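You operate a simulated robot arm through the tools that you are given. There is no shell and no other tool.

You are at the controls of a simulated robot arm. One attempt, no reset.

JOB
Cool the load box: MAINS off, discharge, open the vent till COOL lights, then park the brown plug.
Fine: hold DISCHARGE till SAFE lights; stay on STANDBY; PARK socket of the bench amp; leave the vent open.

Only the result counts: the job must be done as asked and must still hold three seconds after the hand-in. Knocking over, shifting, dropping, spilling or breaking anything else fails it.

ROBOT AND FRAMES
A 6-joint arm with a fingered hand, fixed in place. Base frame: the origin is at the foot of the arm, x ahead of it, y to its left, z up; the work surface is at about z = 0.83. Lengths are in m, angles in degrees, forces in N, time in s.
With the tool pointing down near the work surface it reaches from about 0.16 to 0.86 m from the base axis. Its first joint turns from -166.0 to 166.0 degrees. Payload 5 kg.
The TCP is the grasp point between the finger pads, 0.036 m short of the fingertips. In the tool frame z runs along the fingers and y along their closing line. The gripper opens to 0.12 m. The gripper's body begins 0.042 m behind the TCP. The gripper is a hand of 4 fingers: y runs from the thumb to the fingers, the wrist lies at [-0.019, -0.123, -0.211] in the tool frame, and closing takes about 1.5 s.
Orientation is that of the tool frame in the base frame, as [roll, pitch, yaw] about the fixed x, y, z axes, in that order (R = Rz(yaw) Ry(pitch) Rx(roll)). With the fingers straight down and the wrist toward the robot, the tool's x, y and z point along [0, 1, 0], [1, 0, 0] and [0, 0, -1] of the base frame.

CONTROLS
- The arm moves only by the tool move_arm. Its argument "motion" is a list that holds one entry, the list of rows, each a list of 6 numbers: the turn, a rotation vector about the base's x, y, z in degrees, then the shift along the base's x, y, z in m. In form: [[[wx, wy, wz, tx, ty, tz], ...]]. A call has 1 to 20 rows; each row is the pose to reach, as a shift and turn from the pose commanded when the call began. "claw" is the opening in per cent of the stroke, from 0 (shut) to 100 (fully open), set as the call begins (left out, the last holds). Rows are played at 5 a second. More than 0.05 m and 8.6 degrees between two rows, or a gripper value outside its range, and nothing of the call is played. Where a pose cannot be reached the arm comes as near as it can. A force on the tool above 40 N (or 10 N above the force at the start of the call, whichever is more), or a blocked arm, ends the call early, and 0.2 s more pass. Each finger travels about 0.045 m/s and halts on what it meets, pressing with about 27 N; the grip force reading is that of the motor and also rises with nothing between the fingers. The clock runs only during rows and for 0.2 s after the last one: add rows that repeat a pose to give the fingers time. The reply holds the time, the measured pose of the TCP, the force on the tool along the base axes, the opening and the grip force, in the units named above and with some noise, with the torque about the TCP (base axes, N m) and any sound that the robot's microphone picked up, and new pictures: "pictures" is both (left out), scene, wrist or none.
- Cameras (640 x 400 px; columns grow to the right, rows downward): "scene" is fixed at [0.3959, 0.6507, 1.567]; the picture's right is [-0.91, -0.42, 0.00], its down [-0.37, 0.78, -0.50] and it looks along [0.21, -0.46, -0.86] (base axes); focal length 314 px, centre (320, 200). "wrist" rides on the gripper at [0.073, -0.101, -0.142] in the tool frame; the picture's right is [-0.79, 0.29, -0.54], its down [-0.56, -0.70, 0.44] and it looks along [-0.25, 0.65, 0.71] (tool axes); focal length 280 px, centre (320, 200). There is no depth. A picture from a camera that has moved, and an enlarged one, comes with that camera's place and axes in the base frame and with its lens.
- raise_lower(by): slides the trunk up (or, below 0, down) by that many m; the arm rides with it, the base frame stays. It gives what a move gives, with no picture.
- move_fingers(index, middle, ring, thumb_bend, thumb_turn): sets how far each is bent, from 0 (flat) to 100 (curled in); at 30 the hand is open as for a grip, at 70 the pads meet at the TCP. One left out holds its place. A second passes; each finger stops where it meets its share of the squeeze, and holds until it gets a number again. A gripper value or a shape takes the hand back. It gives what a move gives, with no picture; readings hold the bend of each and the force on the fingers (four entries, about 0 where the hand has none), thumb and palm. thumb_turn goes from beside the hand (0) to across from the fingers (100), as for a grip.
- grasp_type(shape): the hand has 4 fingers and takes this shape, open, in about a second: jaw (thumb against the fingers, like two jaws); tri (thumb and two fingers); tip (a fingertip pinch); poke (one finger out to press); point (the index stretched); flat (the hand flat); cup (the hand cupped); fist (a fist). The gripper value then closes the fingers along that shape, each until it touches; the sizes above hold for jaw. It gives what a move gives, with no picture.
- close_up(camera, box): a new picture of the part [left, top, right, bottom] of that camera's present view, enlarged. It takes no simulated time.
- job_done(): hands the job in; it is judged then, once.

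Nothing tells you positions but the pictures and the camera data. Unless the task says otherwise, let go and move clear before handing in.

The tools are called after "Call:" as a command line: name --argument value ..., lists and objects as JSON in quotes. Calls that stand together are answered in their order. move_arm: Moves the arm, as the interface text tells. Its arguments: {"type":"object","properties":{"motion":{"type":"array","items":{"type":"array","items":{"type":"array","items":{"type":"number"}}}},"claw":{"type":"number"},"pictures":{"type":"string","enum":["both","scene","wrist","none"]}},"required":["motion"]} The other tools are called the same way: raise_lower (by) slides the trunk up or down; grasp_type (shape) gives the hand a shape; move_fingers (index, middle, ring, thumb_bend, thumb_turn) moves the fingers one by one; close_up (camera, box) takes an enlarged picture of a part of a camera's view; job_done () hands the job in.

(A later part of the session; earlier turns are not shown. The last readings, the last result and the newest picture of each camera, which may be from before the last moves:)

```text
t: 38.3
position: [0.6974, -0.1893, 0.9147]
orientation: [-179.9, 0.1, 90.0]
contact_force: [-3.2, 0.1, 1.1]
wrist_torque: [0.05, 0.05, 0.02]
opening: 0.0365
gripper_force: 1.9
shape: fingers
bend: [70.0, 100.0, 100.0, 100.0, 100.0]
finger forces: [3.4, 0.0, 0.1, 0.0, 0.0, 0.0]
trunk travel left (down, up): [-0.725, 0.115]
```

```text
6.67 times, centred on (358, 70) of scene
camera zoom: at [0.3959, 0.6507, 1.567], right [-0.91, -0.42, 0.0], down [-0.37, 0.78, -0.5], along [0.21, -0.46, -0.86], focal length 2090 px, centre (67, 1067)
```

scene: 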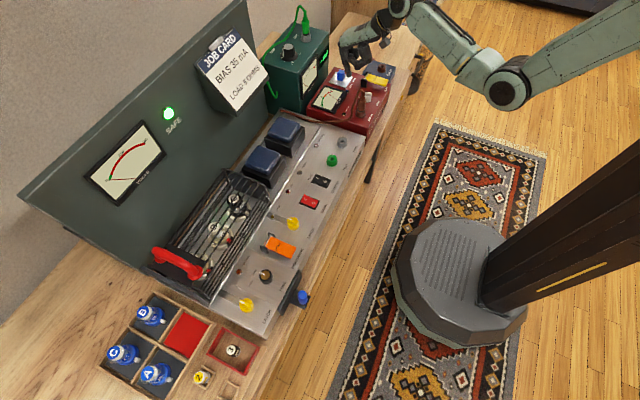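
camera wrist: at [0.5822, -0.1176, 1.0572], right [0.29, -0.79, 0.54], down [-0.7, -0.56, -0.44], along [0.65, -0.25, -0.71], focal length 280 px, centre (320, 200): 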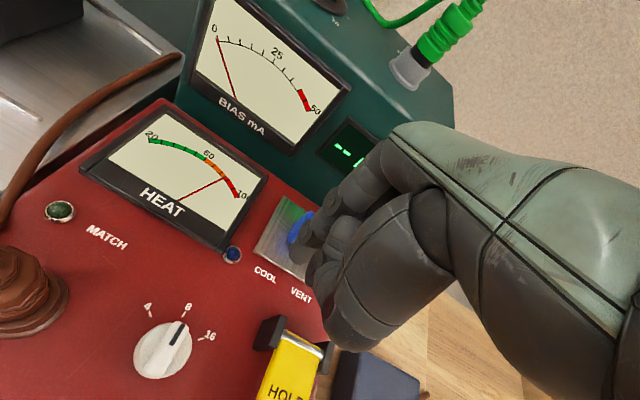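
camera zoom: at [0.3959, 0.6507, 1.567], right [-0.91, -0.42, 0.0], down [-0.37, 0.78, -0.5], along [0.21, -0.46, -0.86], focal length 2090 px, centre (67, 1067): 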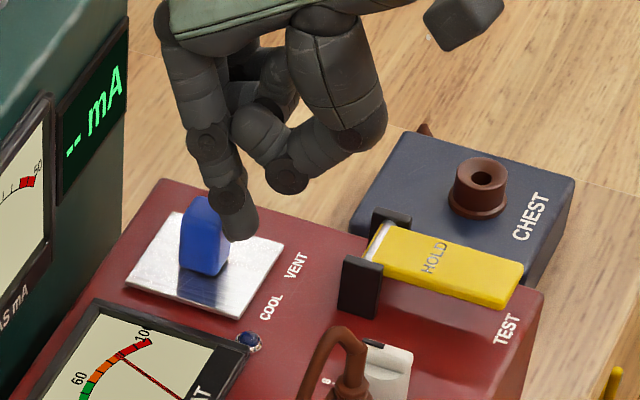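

No movement in +x at about 3 N, so I'll back off without forcing it and test the sideways direction (towards −y) from the tab's left side.

Call:
move_arm --motion '[[[0, 0, 0, -0.01, 0, 0], [0, 0, 0, -0.02, 0, 0], [0, 0, 0, -0.02, 0, 0.03], [0, 0, 0, -0.02, 0.015, 0.05], [0, 0, 0, 0, 0.03, 0.05], [0, 0, 0, 0.008, 0.031, 0.04], [0, 0, 0, 0.008, 0.031, 0.03], [0, 0, 0, 0.008, 0.031, 0.03]]]'

Call:
close_up --camera "scene" --box '[310, 40, 406, 100]'

Call:
close_up --camera "wrist" --box '[220, 170, 380, 270]'

```text
t: 40.1
position: [0.7065, -0.158, 0.944]
orientation: [180.0, 0.0, 90.0]
contact_force: [-1.3, 1.2, 1.4]
wrist_torque: [0.05, 0.0, 0.03]
opening: 0.0382
gripper_force: 0.0
shape: fingers
bend: [70.0, 100.0, 100.0, 100.0, 100.0]
finger forces: [0.0, 0.0, 0.0, 0.0, 0.0, 0.0]
trunk travel left (down, up): [-0.725, 0.115]
camera wrist: at [0.6057, -0.0849, 1.0872], right [0.29, -0.79, 0.54], down [-0.7, -0.56, -0.44], along [0.65, -0.25, -0.71], focal length 280 px, centre (320, 200)
```

scene: 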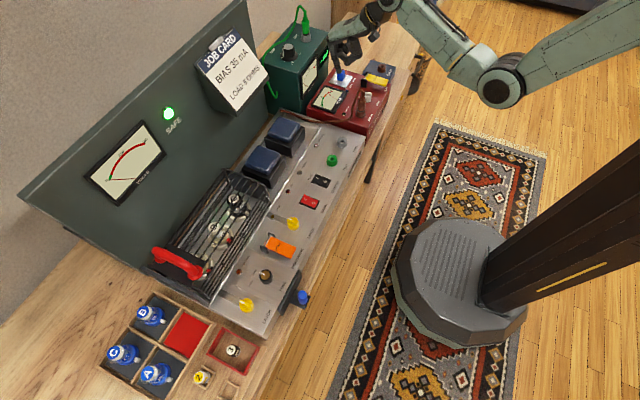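
wrist: 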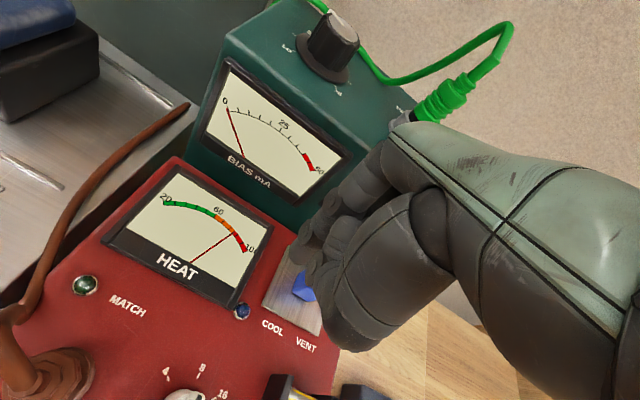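

```text
6.67 times, centred on (358, 70) of scene
camera zoom: at [0.3959, 0.6507, 1.567], right [-0.91, -0.42, 0.0], down [-0.37, 0.78, -0.5], along [0.21, -0.46, -0.86], focal length 2090 px, centre (67, 1067)
```

zoom: 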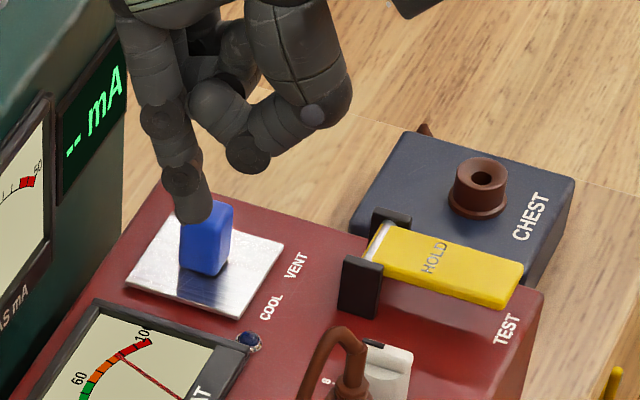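

```text
4.00 times, centred on (300, 220) of wrist
camera zoom: at [0.6057, -0.0849, 1.0872], right [0.29, -0.79, 0.54], down [-0.7, -0.56, -0.44], along [0.65, -0.25, -0.71], focal length 1122 px, centre (400, 120)
```

zoom: 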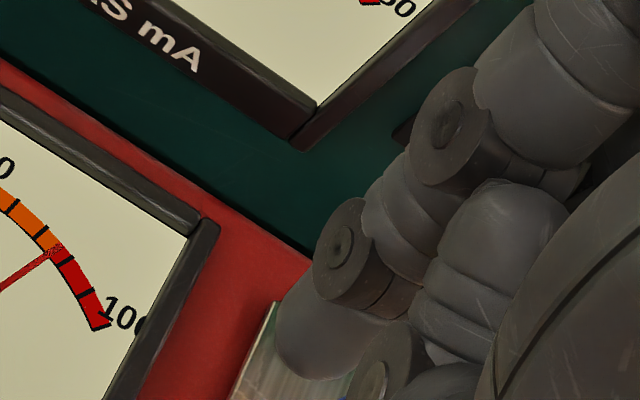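

Call:
move_arm --motion '[[[0, 0, 0, 0.003, 0, -0.01], [0, 0, 0, 0.003, 0, -0.02], [0, 0, 0, 0.003, 0, -0.026], [0, 0, 0, 0.003, -0.003, -0.026], [0, 0, 0, 0.003, -0.006, -0.026], [0, 0, 0, 0.003, -0.006, -0.026]]]' --pictures "wrist"

Call:
close_up --camera "scene" --box '[310, 40, 406, 100]'

Call:
close_up --camera "wrist" --box '[220, 170, 380, 270]'

```text
t: 41.5
position: [0.7092, -0.1655, 0.9187]
orientation: [179.9, 0.0, 90.1]
contact_force: [1.2, 0.4, -0.2]
wrist_torque: [0.01, 0.0, 0.01]
opening: 0.0383
gripper_force: 0.0
shape: fingers
bend: [70.0, 100.0, 100.0, 100.0, 100.0]
finger forces: [0.0, 0.1, 0.1, 0.1, 0.0, 0.0]
trunk travel left (down, up): [-0.725, 0.115]
camera wrist: at [0.6086, -0.0915, 1.061], right [0.29, -0.79, 0.54], down [-0.7, -0.56, -0.44], along [0.65, -0.25, -0.71], focal length 280 px, centre (320, 200)
```

wrist: 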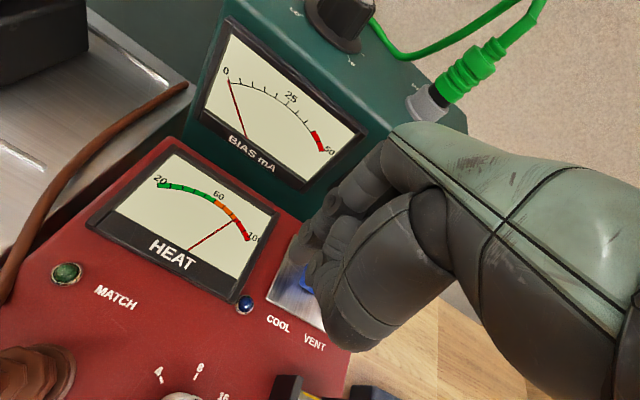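

```text
6.67 times, centred on (358, 70) of scene
camera zoom: at [0.3959, 0.6507, 1.567], right [-0.91, -0.42, 0.0], down [-0.37, 0.78, -0.5], along [0.21, -0.46, -0.86], focal length 2090 px, centre (67, 1067)
```

zoom: 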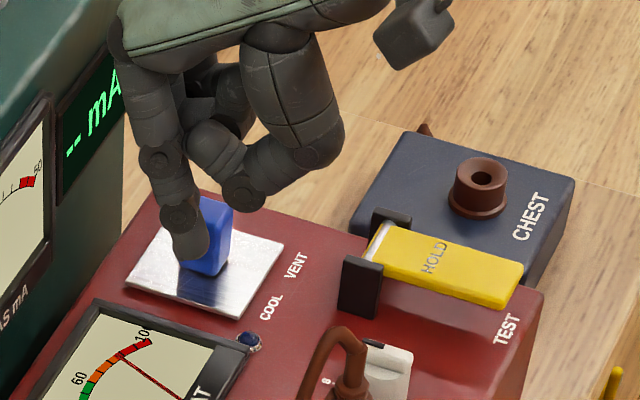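

```text
4.00 times, centred on (300, 220) of wrist
camera zoom: at [0.6086, -0.0915, 1.061], right [0.29, -0.79, 0.54], down [-0.7, -0.56, -0.44], along [0.65, -0.25, -0.71], focal length 1122 px, centre (400, 120)
```

zoom: 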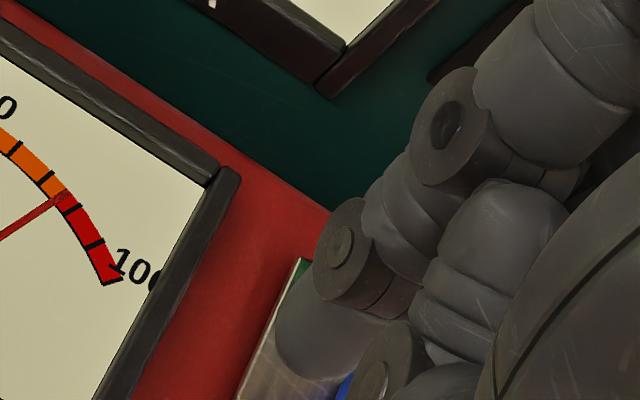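

The finger is beside the tab's left face. Now I'll ease it toward −y in millimetre steps.

Call:
move_arm --motion '[[[0, 0, 0, 0, -0.0015, 0], [0, 0, 0, 0, -0.003, 0], [0, 0, 0, 0, -0.0045, 0], [0, 0, 0, 0, -0.006, 0], [0, 0, 0, 0, -0.006, 0]]]' --pictures "none"

Call:
close_up --camera "scene" --box '[310, 40, 406, 100]'

```text
t: 42.7
position: [0.7082, -0.1709, 0.9172]
orientation: [-180.0, 0.0, 90.0]
contact_force: [-0.6, 0.0, -0.2]
wrist_torque: [0.01, 0.0, 0.03]
opening: 0.0381
gripper_force: 0.1
shape: fingers
bend: [70.0, 100.0, 100.0, 100.0, 100.0]
finger forces: [0.1, 0.1, 0.0, 0.1, 0.1, 0.0]
trunk travel left (down, up): [-0.725, 0.115]
```

```text
6.67 times, centred on (358, 70) of scene
camera zoom: at [0.3959, 0.6507, 1.567], right [-0.91, -0.42, 0.0], down [-0.37, 0.78, -0.5], along [0.21, -0.46, -0.86], focal length 2090 px, centre (67, 1067)
```

zoom: 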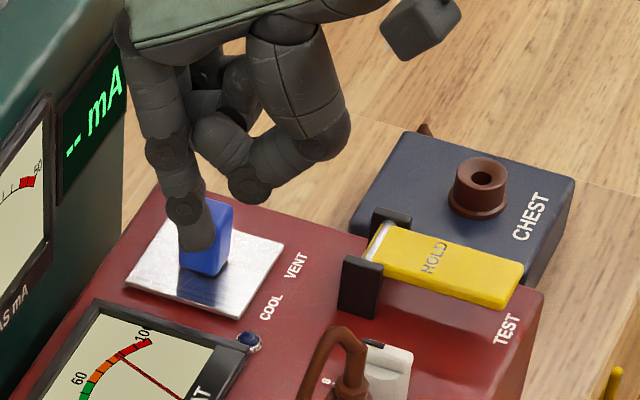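

Call:
move_arm --motion '[[[0, 0, 0, 0, -0.001, 0], [0, 0, 0, 0, -0.002, 0], [0, 0, 0, 0, -0.003, 0], [0, 0, 0, 0, -0.004, 0], [0, 0, 0, 0, -0.004, 0]]]' --pictures "none"

Call:
close_up --camera "scene" --box '[310, 40, 406, 100]'

```text
t: 43.9
position: [0.7087, -0.175, 0.9188]
orientation: [180.0, 0.0, 90.0]
contact_force: [0.3, -0.6, 0.5]
wrist_torque: [0.03, -0.05, -0.02]
opening: 0.0382
gripper_force: 0.1
shape: fingers
bend: [70.0, 100.0, 100.0, 100.0, 100.0]
finger forces: [0.0, 0.0, 0.1, 0.0, 0.1, 0.0]
trunk travel left (down, up): [-0.725, 0.115]
```

```text
6.67 times, centred on (358, 70) of scene
camera zoom: at [0.3959, 0.6507, 1.567], right [-0.91, -0.42, 0.0], down [-0.37, 0.78, -0.5], along [0.21, -0.46, -0.86], focal length 2090 px, centre (67, 1067)
```

zoom: 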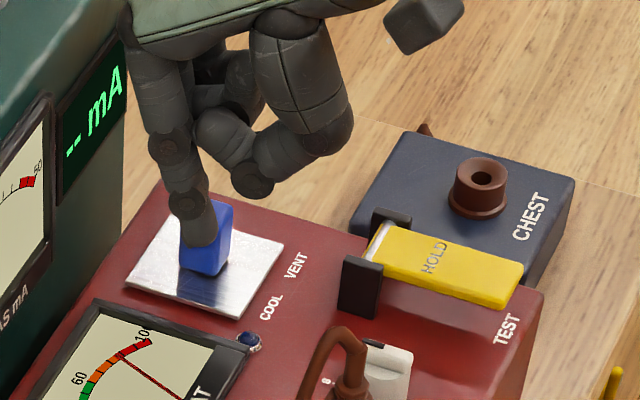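

Call:
move_arm --motion '[[[0, 0, 0, 0, -0.001, 0], [0, 0, 0, 0, -0.002, 0], [0, 0, 0, 0, -0.003, 0], [0, 0, 0, 0, -0.004, 0], [0, 0, 0, 0, -0.004, 0]]]' --pictures "none"

Call:
close_up --camera "scene" --box '[310, 40, 406, 100]'

```text
t: 45.1
position: [0.7082, -0.178, 0.9189]
orientation: [179.9, 0.1, 90.0]
contact_force: [0.0, 0.0, -1.2]
wrist_torque: [0.0, 0.02, -0.03]
opening: 0.0382
gripper_force: 0.3
shape: fingers
bend: [70.0, 100.0, 100.0, 100.0, 100.0]
finger forces: [0.0, 0.1, 0.0, 0.0, 0.1, 0.0]
trunk travel left (down, up): [-0.725, 0.115]
```

```text
6.67 times, centred on (358, 70) of scene
camera zoom: at [0.3959, 0.6507, 1.567], right [-0.91, -0.42, 0.0], down [-0.37, 0.78, -0.5], along [0.21, -0.46, -0.86], focal length 2090 px, centre (67, 1067)
```

zoom: 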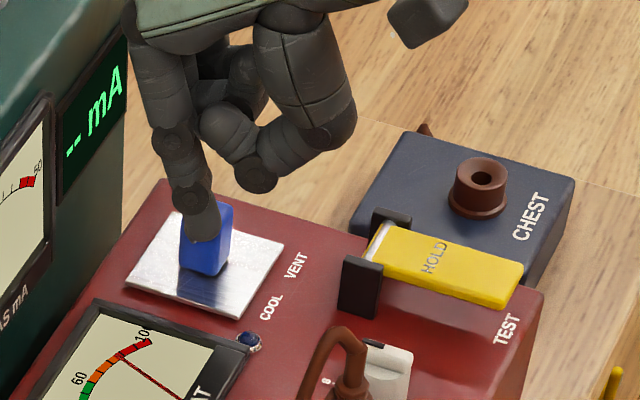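

Call:
move_arm --motion '[[[0, 0, 0, 0, -0.001, 0], [0, 0, 0, 0, -0.002, 0], [0, 0, 0, 0, -0.003, 0], [0, 0, 0, 0, -0.004, 0], [0, 0, 0, 0, -0.004, 0]]]' --pictures "none"

Call:
close_up --camera "scene" --box '[310, 40, 406, 100]'

```text
t: 46.3
position: [0.7086, -0.1829, 0.9179]
orientation: [-180.0, 0.0, 90.0]
contact_force: [0.6, 2.1, 1.0]
wrist_torque: [0.03, -0.01, 0.04]
opening: 0.0383
gripper_force: 0.1
shape: fingers
bend: [70.0, 100.0, 100.0, 100.0, 100.0]
finger forces: [1.3, 0.0, 0.0, 0.0, 0.0, 0.0]
trunk travel left (down, up): [-0.725, 0.115]
```

```text
6.67 times, centred on (358, 70) of scene
camera zoom: at [0.3959, 0.6507, 1.567], right [-0.91, -0.42, 0.0], down [-0.37, 0.78, -0.5], along [0.21, -0.46, -0.86], focal length 2090 px, centre (67, 1067)
```

zoom: 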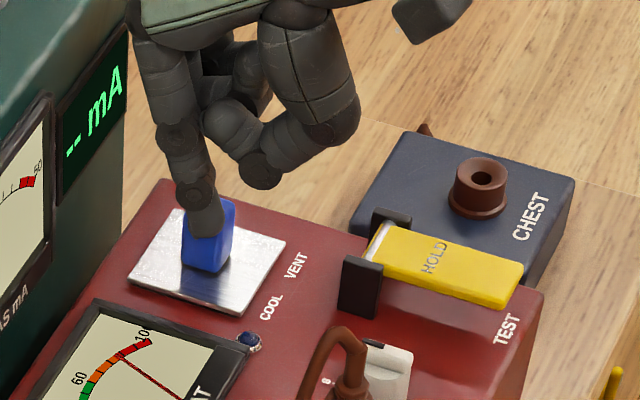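

The plate appears to slide toward −y with only ~1.3–2 N. I'll keep pushing in that direction.

Call:
move_arm --motion '[[[0, 0, 0, 0, -0.0015, 0], [0, 0, 0, 0, -0.003, 0], [0, 0, 0, 0, -0.0045, 0], [0, 0, 0, 0, -0.006, 0], [0, 0, 0, 0, -0.006, 0]]]' --pictures "none"

Call:
close_up --camera "scene" --box '[310, 40, 406, 100]'

```text
t: 47.5
position: [0.7086, -0.1883, 0.9182]
orientation: [-180.0, -0.1, 90.0]
contact_force: [0.9, 0.8, 0.5]
wrist_torque: [0.04, 0.02, 0.03]
opening: 0.0384
gripper_force: 0.5
shape: fingers
bend: [70.0, 100.0, 100.0, 100.0, 100.0]
finger forces: [1.2, 0.0, 0.0, 0.0, 0.0, 0.0]
trunk travel left (down, up): [-0.725, 0.115]
```

```text
6.67 times, centred on (358, 70) of scene
camera zoom: at [0.3959, 0.6507, 1.567], right [-0.91, -0.42, 0.0], down [-0.37, 0.78, -0.5], along [0.21, -0.46, -0.86], focal length 2090 px, centre (67, 1067)
```

zoom: 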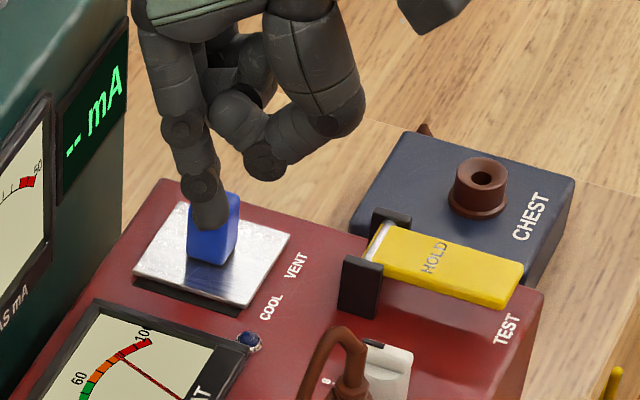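

A dark opening appears behind the plate: the vent opens toward −y. Continuing.

Call:
move_arm --motion '[[[0, 0, 0, 0, -0.002, 0], [0, 0, 0, 0, -0.004, 0], [0, 0, 0, 0, -0.006, 0], [0, 0, 0, 0, -0.008, 0], [0, 0, 0, 0, -0.01, 0], [0, 0, 0, 0, -0.012, 0], [0, 0, 0, 0, -0.014, 0], [0, 0, 0, 0, -0.016, 0], [0, 0, 0, 0, -0.016, 0]]]' --pictures "none"

Call:
close_up --camera "scene" --box '[310, 40, 406, 100]'

```text
t: 49.5
position: [0.7086, -0.204, 0.9176]
orientation: [179.9, -0.1, 90.0]
contact_force: [-0.1, 0.5, 1.5]
wrist_torque: [0.05, -0.02, 0.01]
opening: 0.0383
gripper_force: 1.2
shape: fingers
bend: [70.0, 100.0, 100.0, 100.0, 100.0]
finger forces: [1.5, 0.0, 0.0, 0.0, 0.1, 0.0]
trunk travel left (down, up): [-0.725, 0.115]
```

```text
6.67 times, centred on (358, 70) of scene
camera zoom: at [0.3959, 0.6507, 1.567], right [-0.91, -0.42, 0.0], down [-0.37, 0.78, -0.5], along [0.21, -0.46, -0.86], focal length 2090 px, centre (67, 1067)
```

zoom: 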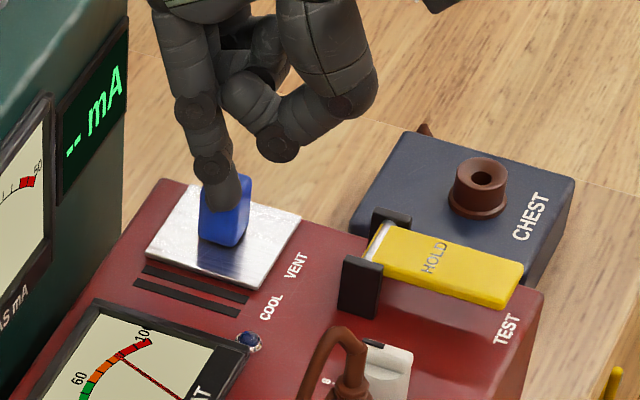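

Call:
move_arm --motion '[[[0, 0, 0, 0, -0.002, 0], [0, 0, 0, 0, -0.004, 0], [0, 0, 0, 0, -0.006, 0], [0, 0, 0, 0, -0.008, 0], [0, 0, 0, 0, -0.01, 0], [0, 0, 0, 0, -0.01, 0]]]' --pictures "none"

Call:
close_up --camera "scene" --box '[310, 40, 406, 100]'

```text
t: 50.9
position: [0.708, -0.2144, 0.9203]
orientation: [-180.0, 0.0, 90.0]
contact_force: [-0.4, 1.1, 1.0]
wrist_torque: [0.02, 0.0, -0.02]
opening: 0.0382
gripper_force: 0.6
shape: fingers
bend: [70.0, 100.0, 100.0, 100.0, 100.0]
finger forces: [1.1, 0.1, 0.0, 0.0, 0.0, 0.0]
trunk travel left (down, up): [-0.725, 0.115]
```

```text
6.67 times, centred on (358, 70) of scene
camera zoom: at [0.3959, 0.6507, 1.567], right [-0.91, -0.42, 0.0], down [-0.37, 0.78, -0.5], along [0.21, -0.46, -0.86], focal length 2090 px, centre (67, 1067)
```

zoom: 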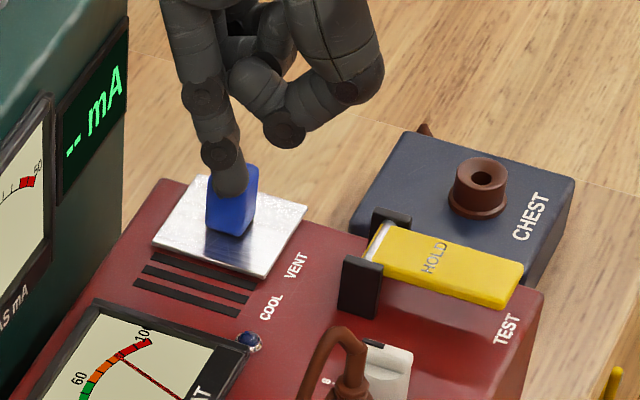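

Call:
move_arm --motion '[[[0, 0, 0, 0, -0.002, 0], [0, 0, 0, 0, -0.004, 0], [0, 0, 0, 0, -0.006, 0], [0, 0, 0, 0, -0.008, 0], [0, 0, 0, 0, -0.01, 0], [0, 0, 0, 0, -0.01, 0]]]' --pictures "none"

Call:
close_up --camera "scene" --box '[310, 40, 406, 100]'

Call:
close_up --camera "wrist" --box '[40, 100, 360, 300]'

```text
t: 52.3
position: [0.7083, -0.2234, 0.9192]
orientation: [179.9, 0.0, 90.1]
contact_force: [-0.1, 0.6, 2.2]
wrist_torque: [0.06, 0.02, 0.02]
opening: 0.0382
gripper_force: 1.2
shape: fingers
bend: [70.0, 100.0, 100.0, 100.0, 100.0]
finger forces: [1.8, 0.1, 0.0, 0.0, 0.0, 0.0]
trunk travel left (down, up): [-0.725, 0.115]
```

```text
6.67 times, centred on (358, 70) of scene
camera zoom: at [0.3959, 0.6507, 1.567], right [-0.91, -0.42, 0.0], down [-0.37, 0.78, -0.5], along [0.21, -0.46, -0.86], focal length 2090 px, centre (67, 1067)
```

zoom: 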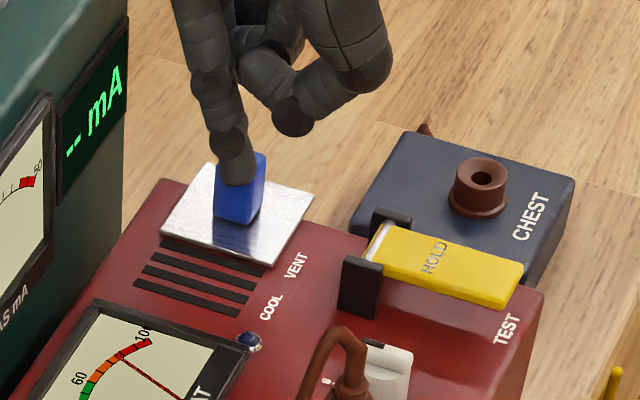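

```text
2.00 times, centred on (200, 200) of wrist
camera zoom: at [0.608, -0.1514, 1.062], right [0.29, -0.79, 0.54], down [-0.7, -0.56, -0.44], along [0.65, -0.25, -0.71], focal length 561 px, centre (560, 200)
```

zoom: 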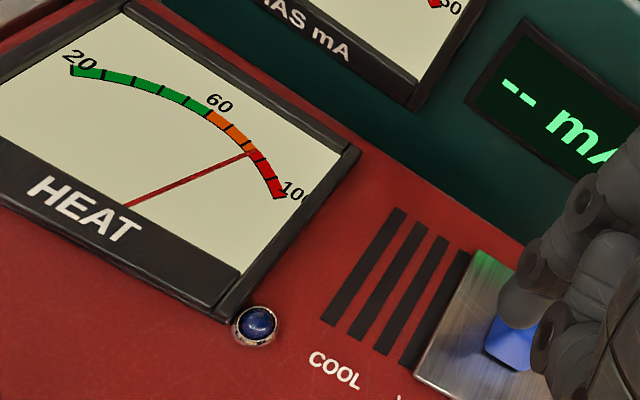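

Four slots exposed. I'll continue to the end of travel, watching the force.

Call:
move_arm --motion '[[[0, 0, 0, 0, -0.002, 0], [0, 0, 0, 0, -0.004, 0], [0, 0, 0, 0, -0.006, 0], [0, 0, 0, 0, -0.008, 0], [0, 0, 0, 0, -0.008, 0]]]' --pictures "none"

Call:
close_up --camera "scene" --box '[310, 40, 406, 100]'

Call:
close_up --camera "wrist" --box '[40, 100, 360, 300]'

```text
t: 53.5
position: [0.7091, -0.2333, 0.9185]
orientation: [179.9, 0.0, 90.0]
contact_force: [1.0, 0.7, 2.8]
wrist_torque: [0.05, -0.01, -0.03]
opening: 0.038
gripper_force: 1.5
shape: fingers
bend: [70.0, 100.0, 100.0, 100.0, 100.0]
finger forces: [2.9, 0.0, 0.1, 0.0, 0.1, 0.0]
trunk travel left (down, up): [-0.725, 0.115]
```

```text
6.67 times, centred on (358, 70) of scene
camera zoom: at [0.3959, 0.6507, 1.567], right [-0.91, -0.42, 0.0], down [-0.37, 0.78, -0.5], along [0.21, -0.46, -0.86], focal length 2090 px, centre (67, 1067)
```

zoom: 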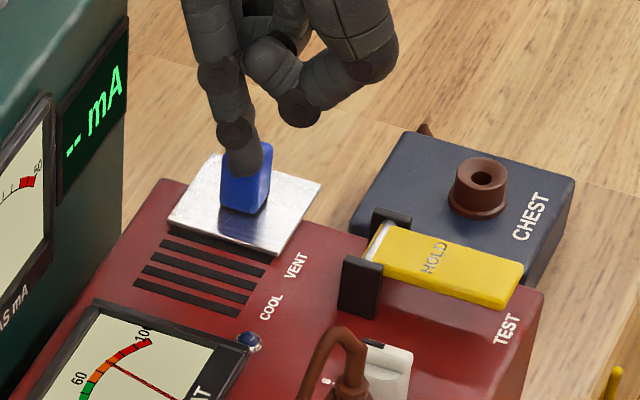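

```text
2.00 times, centred on (200, 200) of wrist
camera zoom: at [0.6081, -0.1602, 1.0614], right [0.29, -0.79, 0.54], down [-0.7, -0.56, -0.44], along [0.65, -0.25, -0.71], focal length 561 px, centre (560, 200)
```

zoom: 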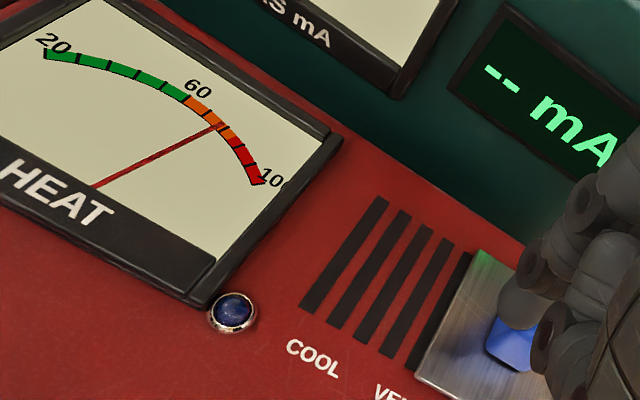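

Heat is dropping now. A few more millimetres to reach the end stop.

Call:
move_arm --motion '[[[0, 0, 0, 0, -0.001, 0], [0, 0, 0, 0, -0.002, 0], [0, 0, 0, 0, -0.003, 0], [0, 0, 0, 0, -0.004, 0], [0, 0, 0, 0, -0.004, 0]]]' --pictures "none"

Call:
close_up --camera "scene" --box '[310, 40, 406, 100]'

Call:
close_up --camera "wrist" --box '[40, 100, 360, 300]'

```text
t: 54.7
position: [0.7085, -0.2363, 0.9187]
orientation: [-180.0, 0.0, 89.9]
contact_force: [-0.1, 2.6, 2.9]
wrist_torque: [0.12, 0.0, 0.02]
opening: 0.0382
gripper_force: 2.6
shape: fingers
bend: [70.0, 100.0, 100.0, 100.0, 100.0]
finger forces: [4.5, 0.0, 0.1, 0.0, 0.0, 0.0]
trunk travel left (down, up): [-0.725, 0.115]
```

```text
6.67 times, centred on (358, 70) of scene
camera zoom: at [0.3959, 0.6507, 1.567], right [-0.91, -0.42, 0.0], down [-0.37, 0.78, -0.5], along [0.21, -0.46, -0.86], focal length 2090 px, centre (67, 1067)
```

zoom: 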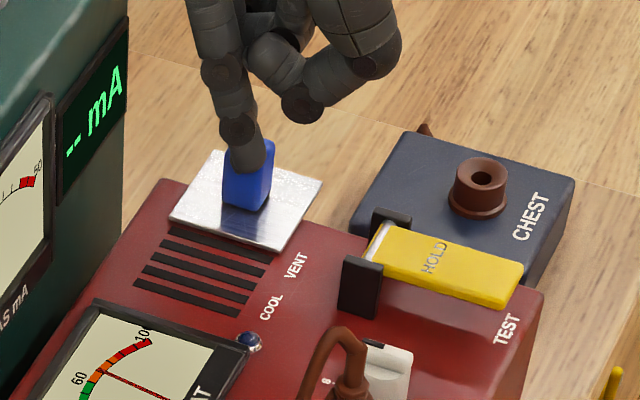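

```text
2.00 times, centred on (200, 200) of wrist
camera zoom: at [0.6079, -0.1635, 1.0615], right [0.29, -0.79, 0.54], down [-0.7, -0.56, -0.44], along [0.65, -0.25, -0.71], focal length 561 px, centre (560, 200)
```

zoom: 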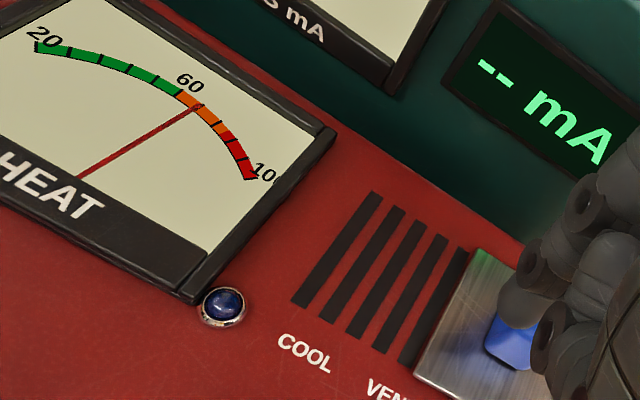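

The vent is at its end stop and heat is near 65. I'll back off, lift clear, and wait for COOL.

Call:
move_arm --motion '[[[0, 0, 0, 0, 0.005, 0], [0, 0, 0, 0, 0.012, 0], [0, 0, 0, 0, 0.015, 0.02], [0, 0, 0, -0.02, 0.015, 0.06], [0, 0, 0, -0.05, 0.0, 0.1], [0, 0, 0, -0.07, 0.0, 0.14], [0, 0, 0, -0.07, 0.0, 0.16], [0, 0, 0, -0.07, 0.0, 0.16], [0, 0, 0, -0.07, 0.0, 0.16], [0, 0, 0, -0.07, 0.0, 0.16]]]'

Call:
close_up --camera "scene" --box '[290, 50, 418, 130]'

Call:
close_up --camera "wrist" --box '[40, 100, 360, 300]'

```text
refused: row 5 steps farther than a row can; nothing moved
```

```text
5.00 times, centred on (354, 90) of scene
camera zoom: at [0.3959, 0.6507, 1.567], right [-0.91, -0.42, 0.0], down [-0.37, 0.78, -0.5], along [0.21, -0.46, -0.86], focal length 1568 px, centre (150, 750)
```

zoom: 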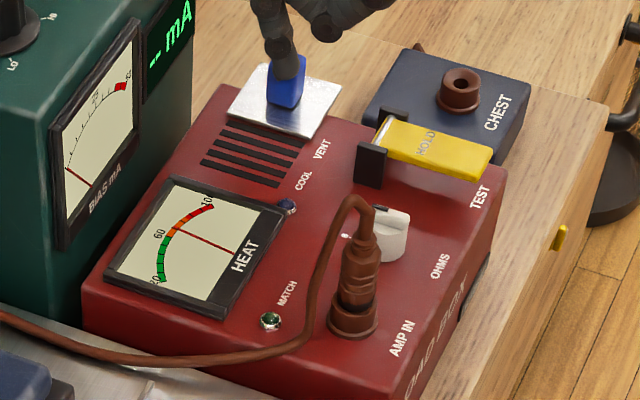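

```text
2.00 times, centred on (200, 200) of wrist
camera zoom: at [0.6079, -0.1635, 1.0615], right [0.29, -0.79, 0.54], down [-0.7, -0.56, -0.44], along [0.65, -0.25, -0.71], focal length 561 px, centre (560, 200)
```

zoom: 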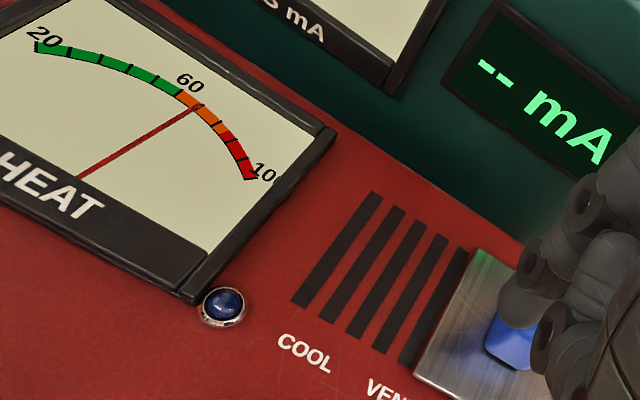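

One row stepped too far; I'll split the retreat into smaller rows.

Call:
move_arm --motion '[[[0, 0, 0, 0, 0.005, 0], [0, 0, 0, 0, 0.012, 0], [0, 0, 0, 0, 0.012, 0.02], [0, 0, 0, -0.01, 0.012, 0.05], [0, 0, 0, -0.03, 0.006, 0.08], [0, 0, 0, -0.05, 0.0, 0.11], [0, 0, 0, -0.07, 0.0, 0.14], [0, 0, 0, -0.07, 0.0, 0.16], [0, 0, 0, -0.07, 0.0, 0.16], [0, 0, 0, -0.07, 0.0, 0.16], [0, 0, 0, -0.07, 0.0, 0.16]]]'

Call:
close_up --camera "scene" --box '[290, 50, 418, 130]'

Call:
close_up --camera "wrist" --box '[0, 100, 320, 300]'

```text
t: 57.1
position: [0.6383, -0.2372, 1.0784]
orientation: [180.0, 0.0, 89.9]
contact_force: [0.5, 0.7, 1.0]
wrist_torque: [-0.01, -0.01, 0.02]
opening: 0.038
gripper_force: 0.0
shape: fingers
bend: [70.0, 100.0, 100.0, 100.0, 100.0]
finger forces: [0.0, 0.0, 0.1, 0.0, 0.0, 0.0]
trunk travel left (down, up): [-0.725, 0.115]
camera wrist: at [0.5371, -0.1647, 1.2215], right [0.29, -0.79, 0.54], down [-0.7, -0.56, -0.44], along [0.65, -0.25, -0.71], focal length 280 px, centre (320, 200)
```

scene: 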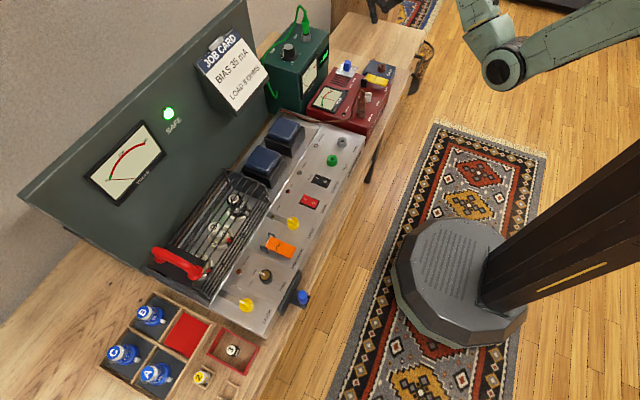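
wrist: 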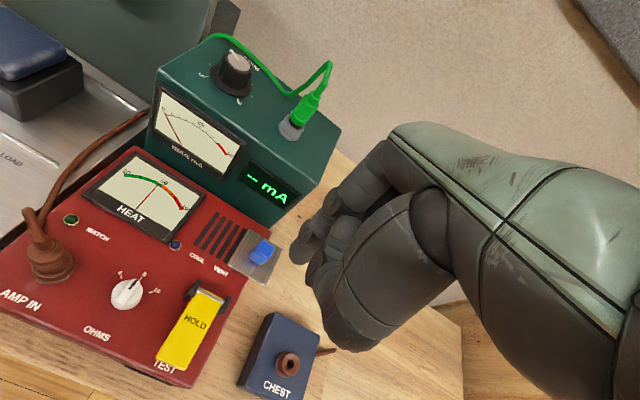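

```text
5.00 times, centred on (354, 90) of scene
camera zoom: at [0.3959, 0.6507, 1.567], right [-0.91, -0.42, 0.0], down [-0.37, 0.78, -0.5], along [0.21, -0.46, -0.86], focal length 1568 px, centre (150, 750)
```

zoom: 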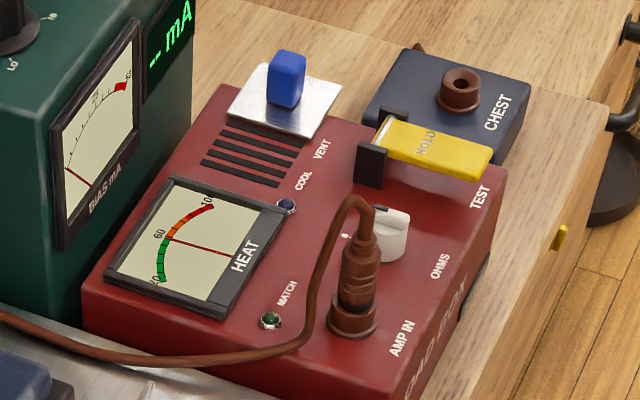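

```text
2.00 times, centred on (160, 200) of wrist
camera zoom: at [0.5371, -0.1647, 1.2215], right [0.29, -0.79, 0.54], down [-0.7, -0.56, -0.44], along [0.65, -0.25, -0.71], focal length 561 px, centre (640, 200)
```

zoom: 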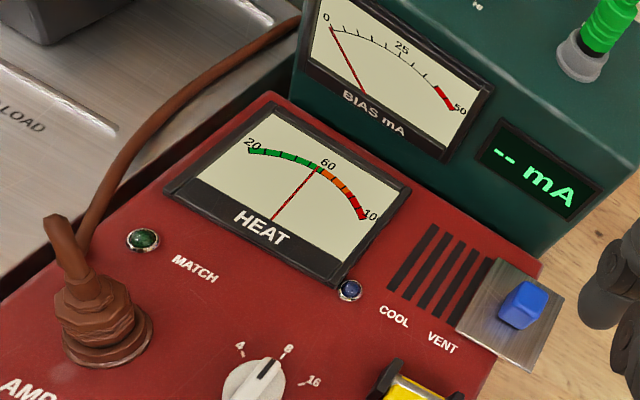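

The vent stays open, heat is below 60 and falling. While COOL comes up, I'll move so the wrist camera looks nearly straight down on both the AMP IN plug and the PARK socket.

Call:
move_arm --motion '[[[0, 0, 0, 0.01, 0.03, 0.01], [0, 0, 0, 0.02, 0.065, 0.01], [0, 0, 0, 0.035, 0.1, 0.01], [0, 0, 0, 0.05, 0.13, 0.01], [0, 0, 0, 0.06, 0.157, 0.01], [0, 0, 0, 0.06, 0.157, 0.01], [0, 0, 0, 0.06, 0.157, 0.01], [0, 0, 0, 0.06, 0.157, 0.01]]]'

Call:
close_up --camera "scene" --box '[290, 50, 418, 130]'

Call:
close_up --camera "wrist" --box '[0, 240, 256, 400]'

```text
t: 58.9
position: [0.6986, -0.0794, 1.088]
orientation: [180.0, 0.0, 90.1]
contact_force: [-0.3, 0.7, -0.2]
wrist_torque: [0.0, 0.0, -0.02]
opening: 0.0381
gripper_force: 0.0
shape: fingers
bend: [70.0, 100.0, 100.0, 100.0, 100.0]
finger forces: [0.0, 0.1, 0.0, 0.1, 0.0, 0.0]
trunk travel left (down, up): [-0.725, 0.115]
camera wrist: at [0.5992, -0.0061, 1.2315], right [0.29, -0.79, 0.54], down [-0.7, -0.56, -0.44], along [0.65, -0.25, -0.71], focal length 280 px, centre (320, 200)
```

scene: 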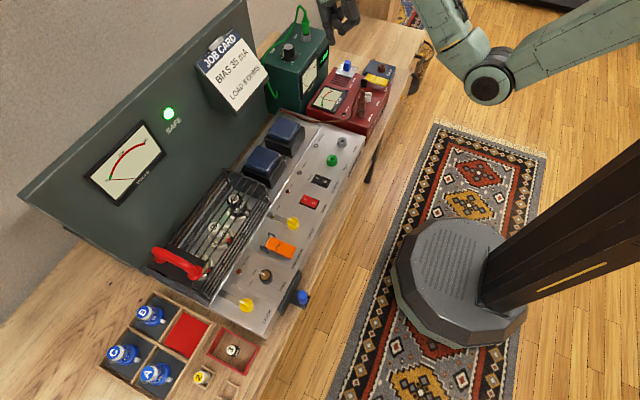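
wrist: 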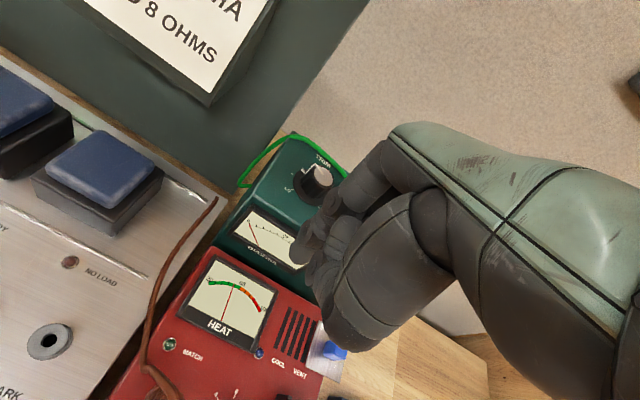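

```text
5.00 times, centred on (354, 90) of scene
camera zoom: at [0.3959, 0.6507, 1.567], right [-0.91, -0.42, 0.0], down [-0.37, 0.78, -0.5], along [0.21, -0.46, -0.86], focal length 1568 px, centre (150, 750)
```

zoom: 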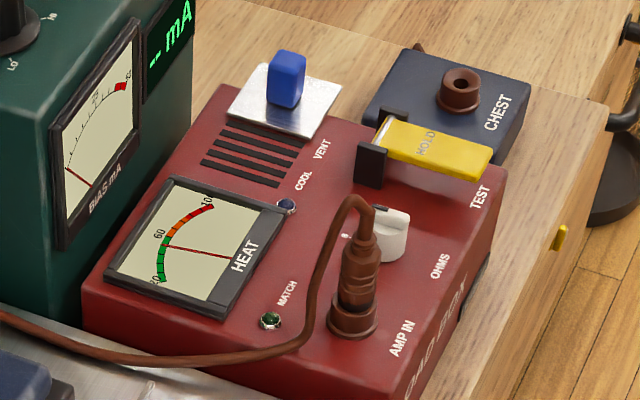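

```text
2.50 times, centred on (128, 320) of wrist
camera zoom: at [0.5992, -0.0061, 1.2315], right [0.29, -0.79, 0.54], down [-0.7, -0.56, -0.44], along [0.65, -0.25, -0.71], focal length 701 px, centre (800, -100)
```

zoom: 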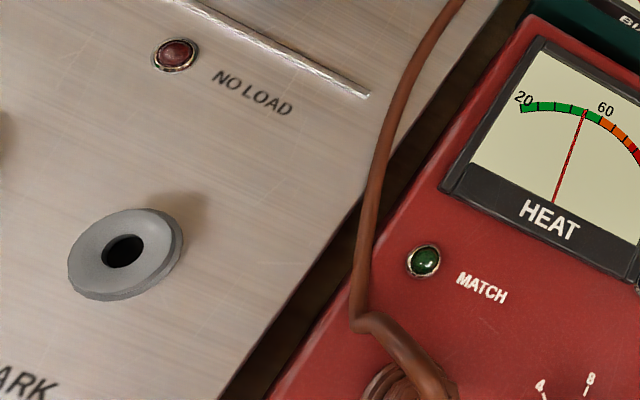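

PARK resolves to about (0.605, 0.054). I'll take another view from further back to see the plug and confirm, while heat keeps falling.

Call:
move_arm --motion '[[[0, 0, 0, -0.02, -0.01, 0], [0, 0, 0, -0.05, -0.02, 0], [0, 0, 0, -0.05, -0.02, 0], [0, 0, 0, -0.05, -0.02, 0], [0, 0, 0, -0.05, -0.02, 0], [0, 0, 0, -0.05, -0.02, 0]]]' --pictures "wrist"

Call:
close_up --camera "wrist" --box '[20, 180, 276, 340]'

Call:
close_up --camera "scene" --box '[310, 70, 390, 120]'

```text
t: 60.3
position: [0.65, -0.0984, 1.0877]
orientation: [180.0, 0.1, 90.0]
contact_force: [-0.1, 0.2, 0.7]
wrist_torque: [0.0, -0.02, 0.0]
opening: 0.038
gripper_force: 0.1
shape: fingers
bend: [70.0, 100.0, 100.0, 100.0, 100.0]
finger forces: [0.0, 0.0, 0.1, 0.0, 0.0, 0.0]
trunk travel left (down, up): [-0.725, 0.115]
camera wrist: at [0.5482, -0.0264, 1.231], right [0.29, -0.79, 0.54], down [-0.7, -0.56, -0.44], along [0.65, -0.25, -0.71], focal length 280 px, centre (320, 200)
```

wrist: 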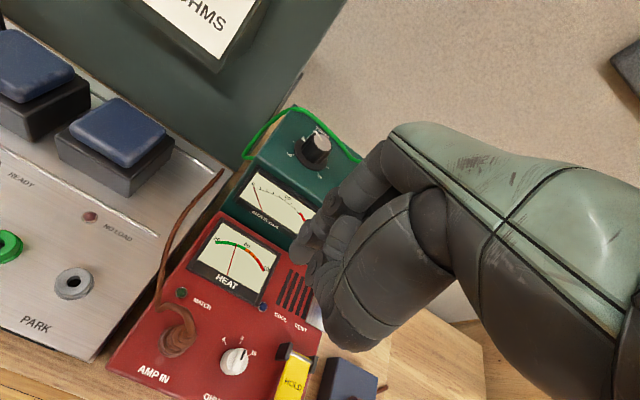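

```text
2.50 times, centred on (148, 260) of wrist
camera zoom: at [0.5482, -0.0264, 1.231], right [0.29, -0.79, 0.54], down [-0.7, -0.56, -0.44], along [0.65, -0.25, -0.71], focal length 701 px, centre (750, 50)
```

zoom: 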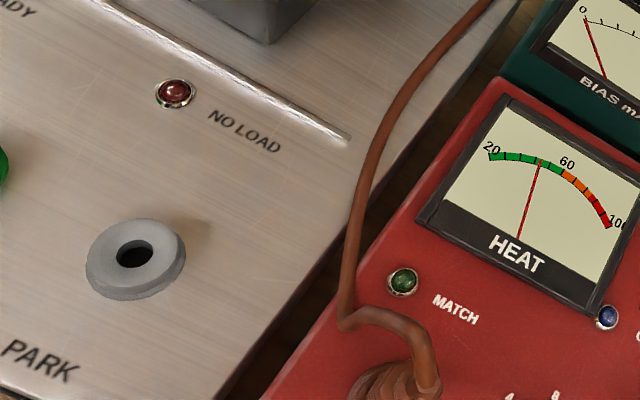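

```text
8.00 times, centred on (350, 95) of scene
camera zoom: at [0.3959, 0.6507, 1.567], right [-0.91, -0.42, 0.0], down [-0.37, 0.78, -0.5], along [0.21, -0.46, -0.86], focal length 2508 px, centre (80, 1040)
```

zoom: 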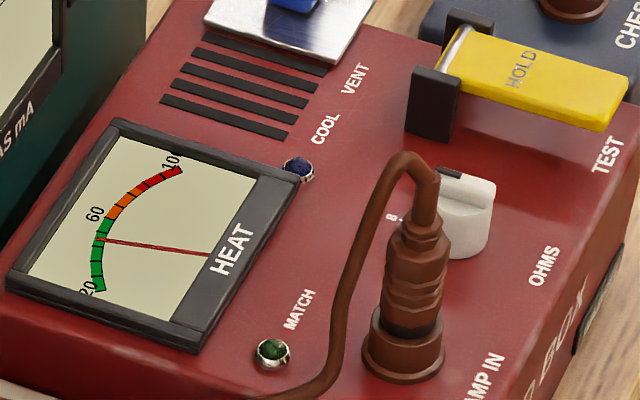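

Heat is ~50 and still falling. I'll form the three-digit grip now (hand is high and clear) and wait for COOL.

Call:
grasp_type --shape "tri"

Call:
move_arm --motion '[[[0, 0, 0, 0, -0.01, 0], [0, 0, 0, 0, -0.01, 0], [0, 0, 0, 0, -0.01, 0], [0, 0, 0, 0, -0.01, 0], [0, 0, 0, 0, -0.01, 0], [0, 0, 0, 0, -0.01, 0], [0, 0, 0, 0, -0.01, 0], [0, 0, 0, 0, -0.01, 0], [0, 0, 0, 0, -0.01, 0], [0, 0, 0, 0, -0.01, 0]]]'

Call:
close_up --camera "wrist" --box '[20, 180, 340, 380]'

Call:
close_up --camera "scene" --box '[310, 0, 438, 80]'

```text
t: 61.2
position: [0.6482, -0.0987, 1.0888]
orientation: [179.9, 0.0, 90.0]
contact_force: [0.0, -0.5, 0.9]
wrist_torque: [0.0, 0.0, 0.0]
opening: 0.1199
gripper_force: 0.2
shape: tri
bend: [30.0, 30.0, 99.0, 30.0, 98.0]
finger forces: [0.0, 0.0, 0.1, 0.0, 0.0, 0.0]
trunk travel left (down, up): [-0.725, 0.115]
```

```text
t: 63.4
position: [0.6491, -0.1092, 1.0896]
orientation: [180.0, 0.0, 90.0]
contact_force: [-0.6, -0.5, 0.4]
wrist_torque: [0.0, -0.03, -0.01]
opening: 0.1197
gripper_force: 0.1
shape: tri
bend: [30.0, 30.0, 99.0, 30.0, 98.0]
finger forces: [0.0, 0.0, 0.1, 0.1, 0.0, 0.0]
trunk travel left (down, up): [-0.725, 0.115]
camera wrist: at [0.5485, -0.0366, 1.2314], right [0.29, -0.79, 0.54], down [-0.7, -0.56, -0.44], along [0.65, -0.25, -0.71], focal length 280 px, centre (320, 200)
```

scene: 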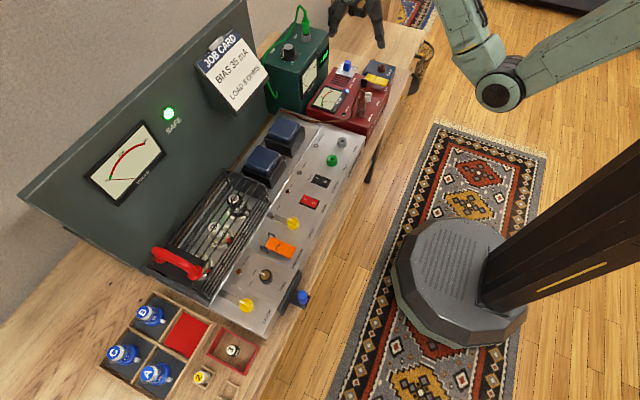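
wrist: 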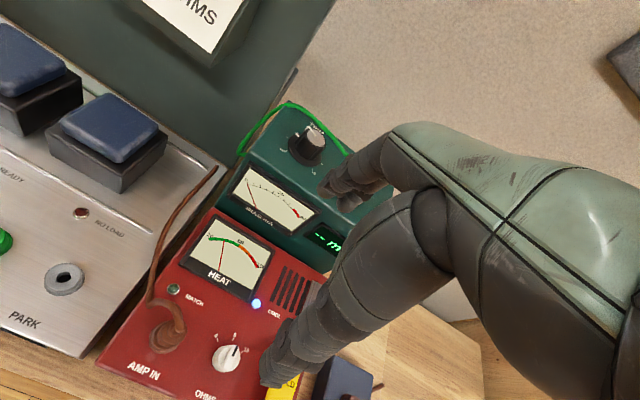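

```text
2.00 times, centred on (180, 280) of wrist
camera zoom: at [0.5485, -0.0366, 1.2314], right [0.29, -0.79, 0.54], down [-0.7, -0.56, -0.44], along [0.65, -0.25, -0.71], focal length 561 px, centre (600, 40)
```

zoom: 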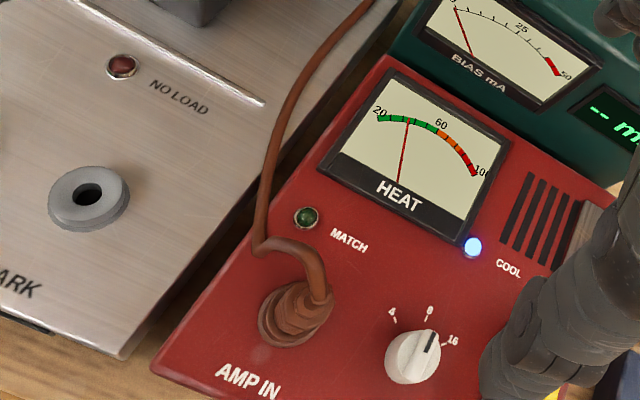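

```text
5.00 times, centred on (374, 40) of scene
camera zoom: at [0.3959, 0.6507, 1.567], right [-0.91, -0.42, 0.0], down [-0.37, 0.78, -0.5], along [0.21, -0.46, -0.86], focal length 1568 px, centre (50, 1000)
```

zoom: 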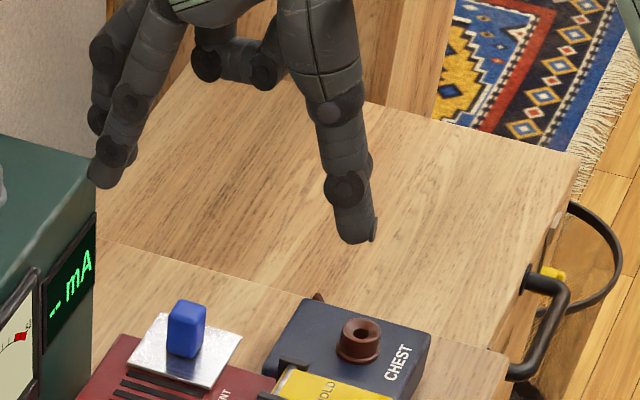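

COOL is lit. The plug axis is at about (0.592, −0.065), body from z≈0.874 to 0.92. I'll narrow the hand and hover above the plug.

Call:
move_arm --motion '[[[0, 0, 0, -0.02, 0.015, 0], [0, 0, 0, -0.04, 0.03, -0.01], [0, 0, 0, -0.057, 0.044, -0.03], [0, 0, 0, -0.057, 0.044, -0.06], [0, 0, 0, -0.057, 0.044, -0.09], [0, 0, 0, -0.057, 0.044, -0.09]]]' --claw 60

Call:
close_up --camera "wrist" --box '[180, 160, 436, 320]'

Call:
close_up --camera "scene" --box '[310, 50, 406, 110]'

```text
t: 64.8
position: [0.5915, -0.0659, 0.9989]
orientation: [-180.0, 0.0, 90.0]
contact_force: [0.2, -0.8, -0.4]
wrist_torque: [-0.06, -0.01, 0.0]
opening: 0.0724
gripper_force: 0.1
shape: tri
bend: [74.0, 41.0, 99.0, 65.0, 100.0]
finger forces: [0.0, 0.1, 0.1, 0.0, 0.0, 0.0]
trunk travel left (down, up): [-0.725, 0.115]
camera wrist: at [0.491, 0.0065, 1.142], right [0.29, -0.79, 0.54], down [-0.7, -0.56, -0.44], along [0.65, -0.25, -0.71], focal length 280 px, centre (320, 200)
```

scene: 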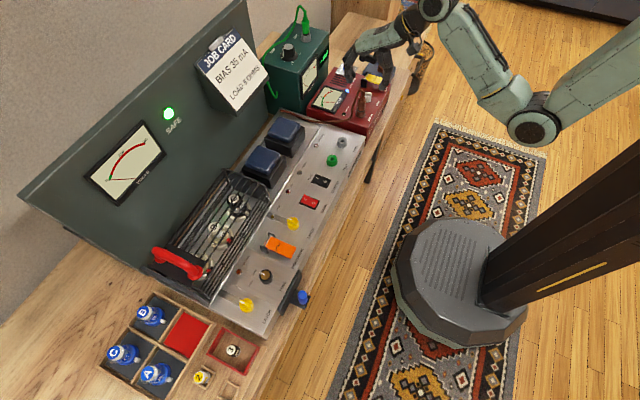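
wrist: 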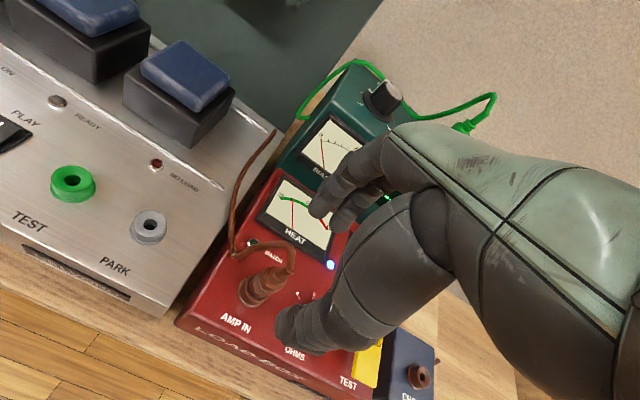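

```text
2.50 times, centred on (308, 240) of wrist
camera zoom: at [0.491, 0.0065, 1.142], right [0.29, -0.79, 0.54], down [-0.7, -0.56, -0.44], along [0.65, -0.25, -0.71], focal length 701 px, centre (350, 100)
```

zoom: 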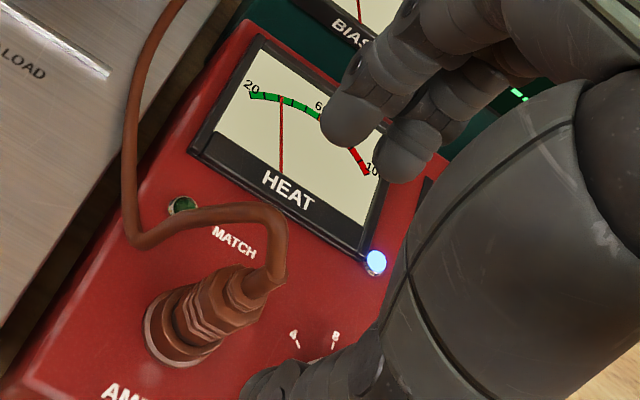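

```text
6.67 times, centred on (358, 80) of scene
camera zoom: at [0.3959, 0.6507, 1.567], right [-0.91, -0.42, 0.0], down [-0.37, 0.78, -0.5], along [0.21, -0.46, -0.86], focal length 2090 px, centre (67, 1000)
```

zoom: 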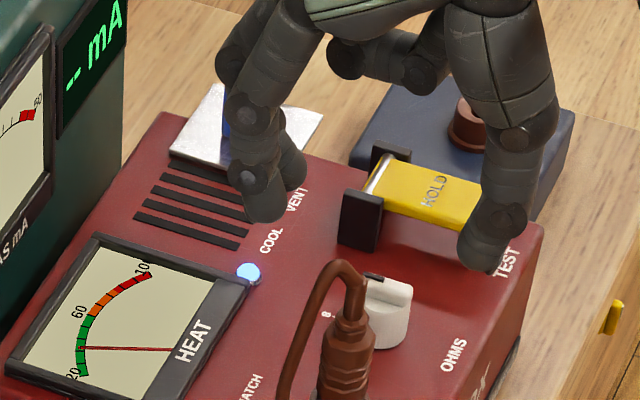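

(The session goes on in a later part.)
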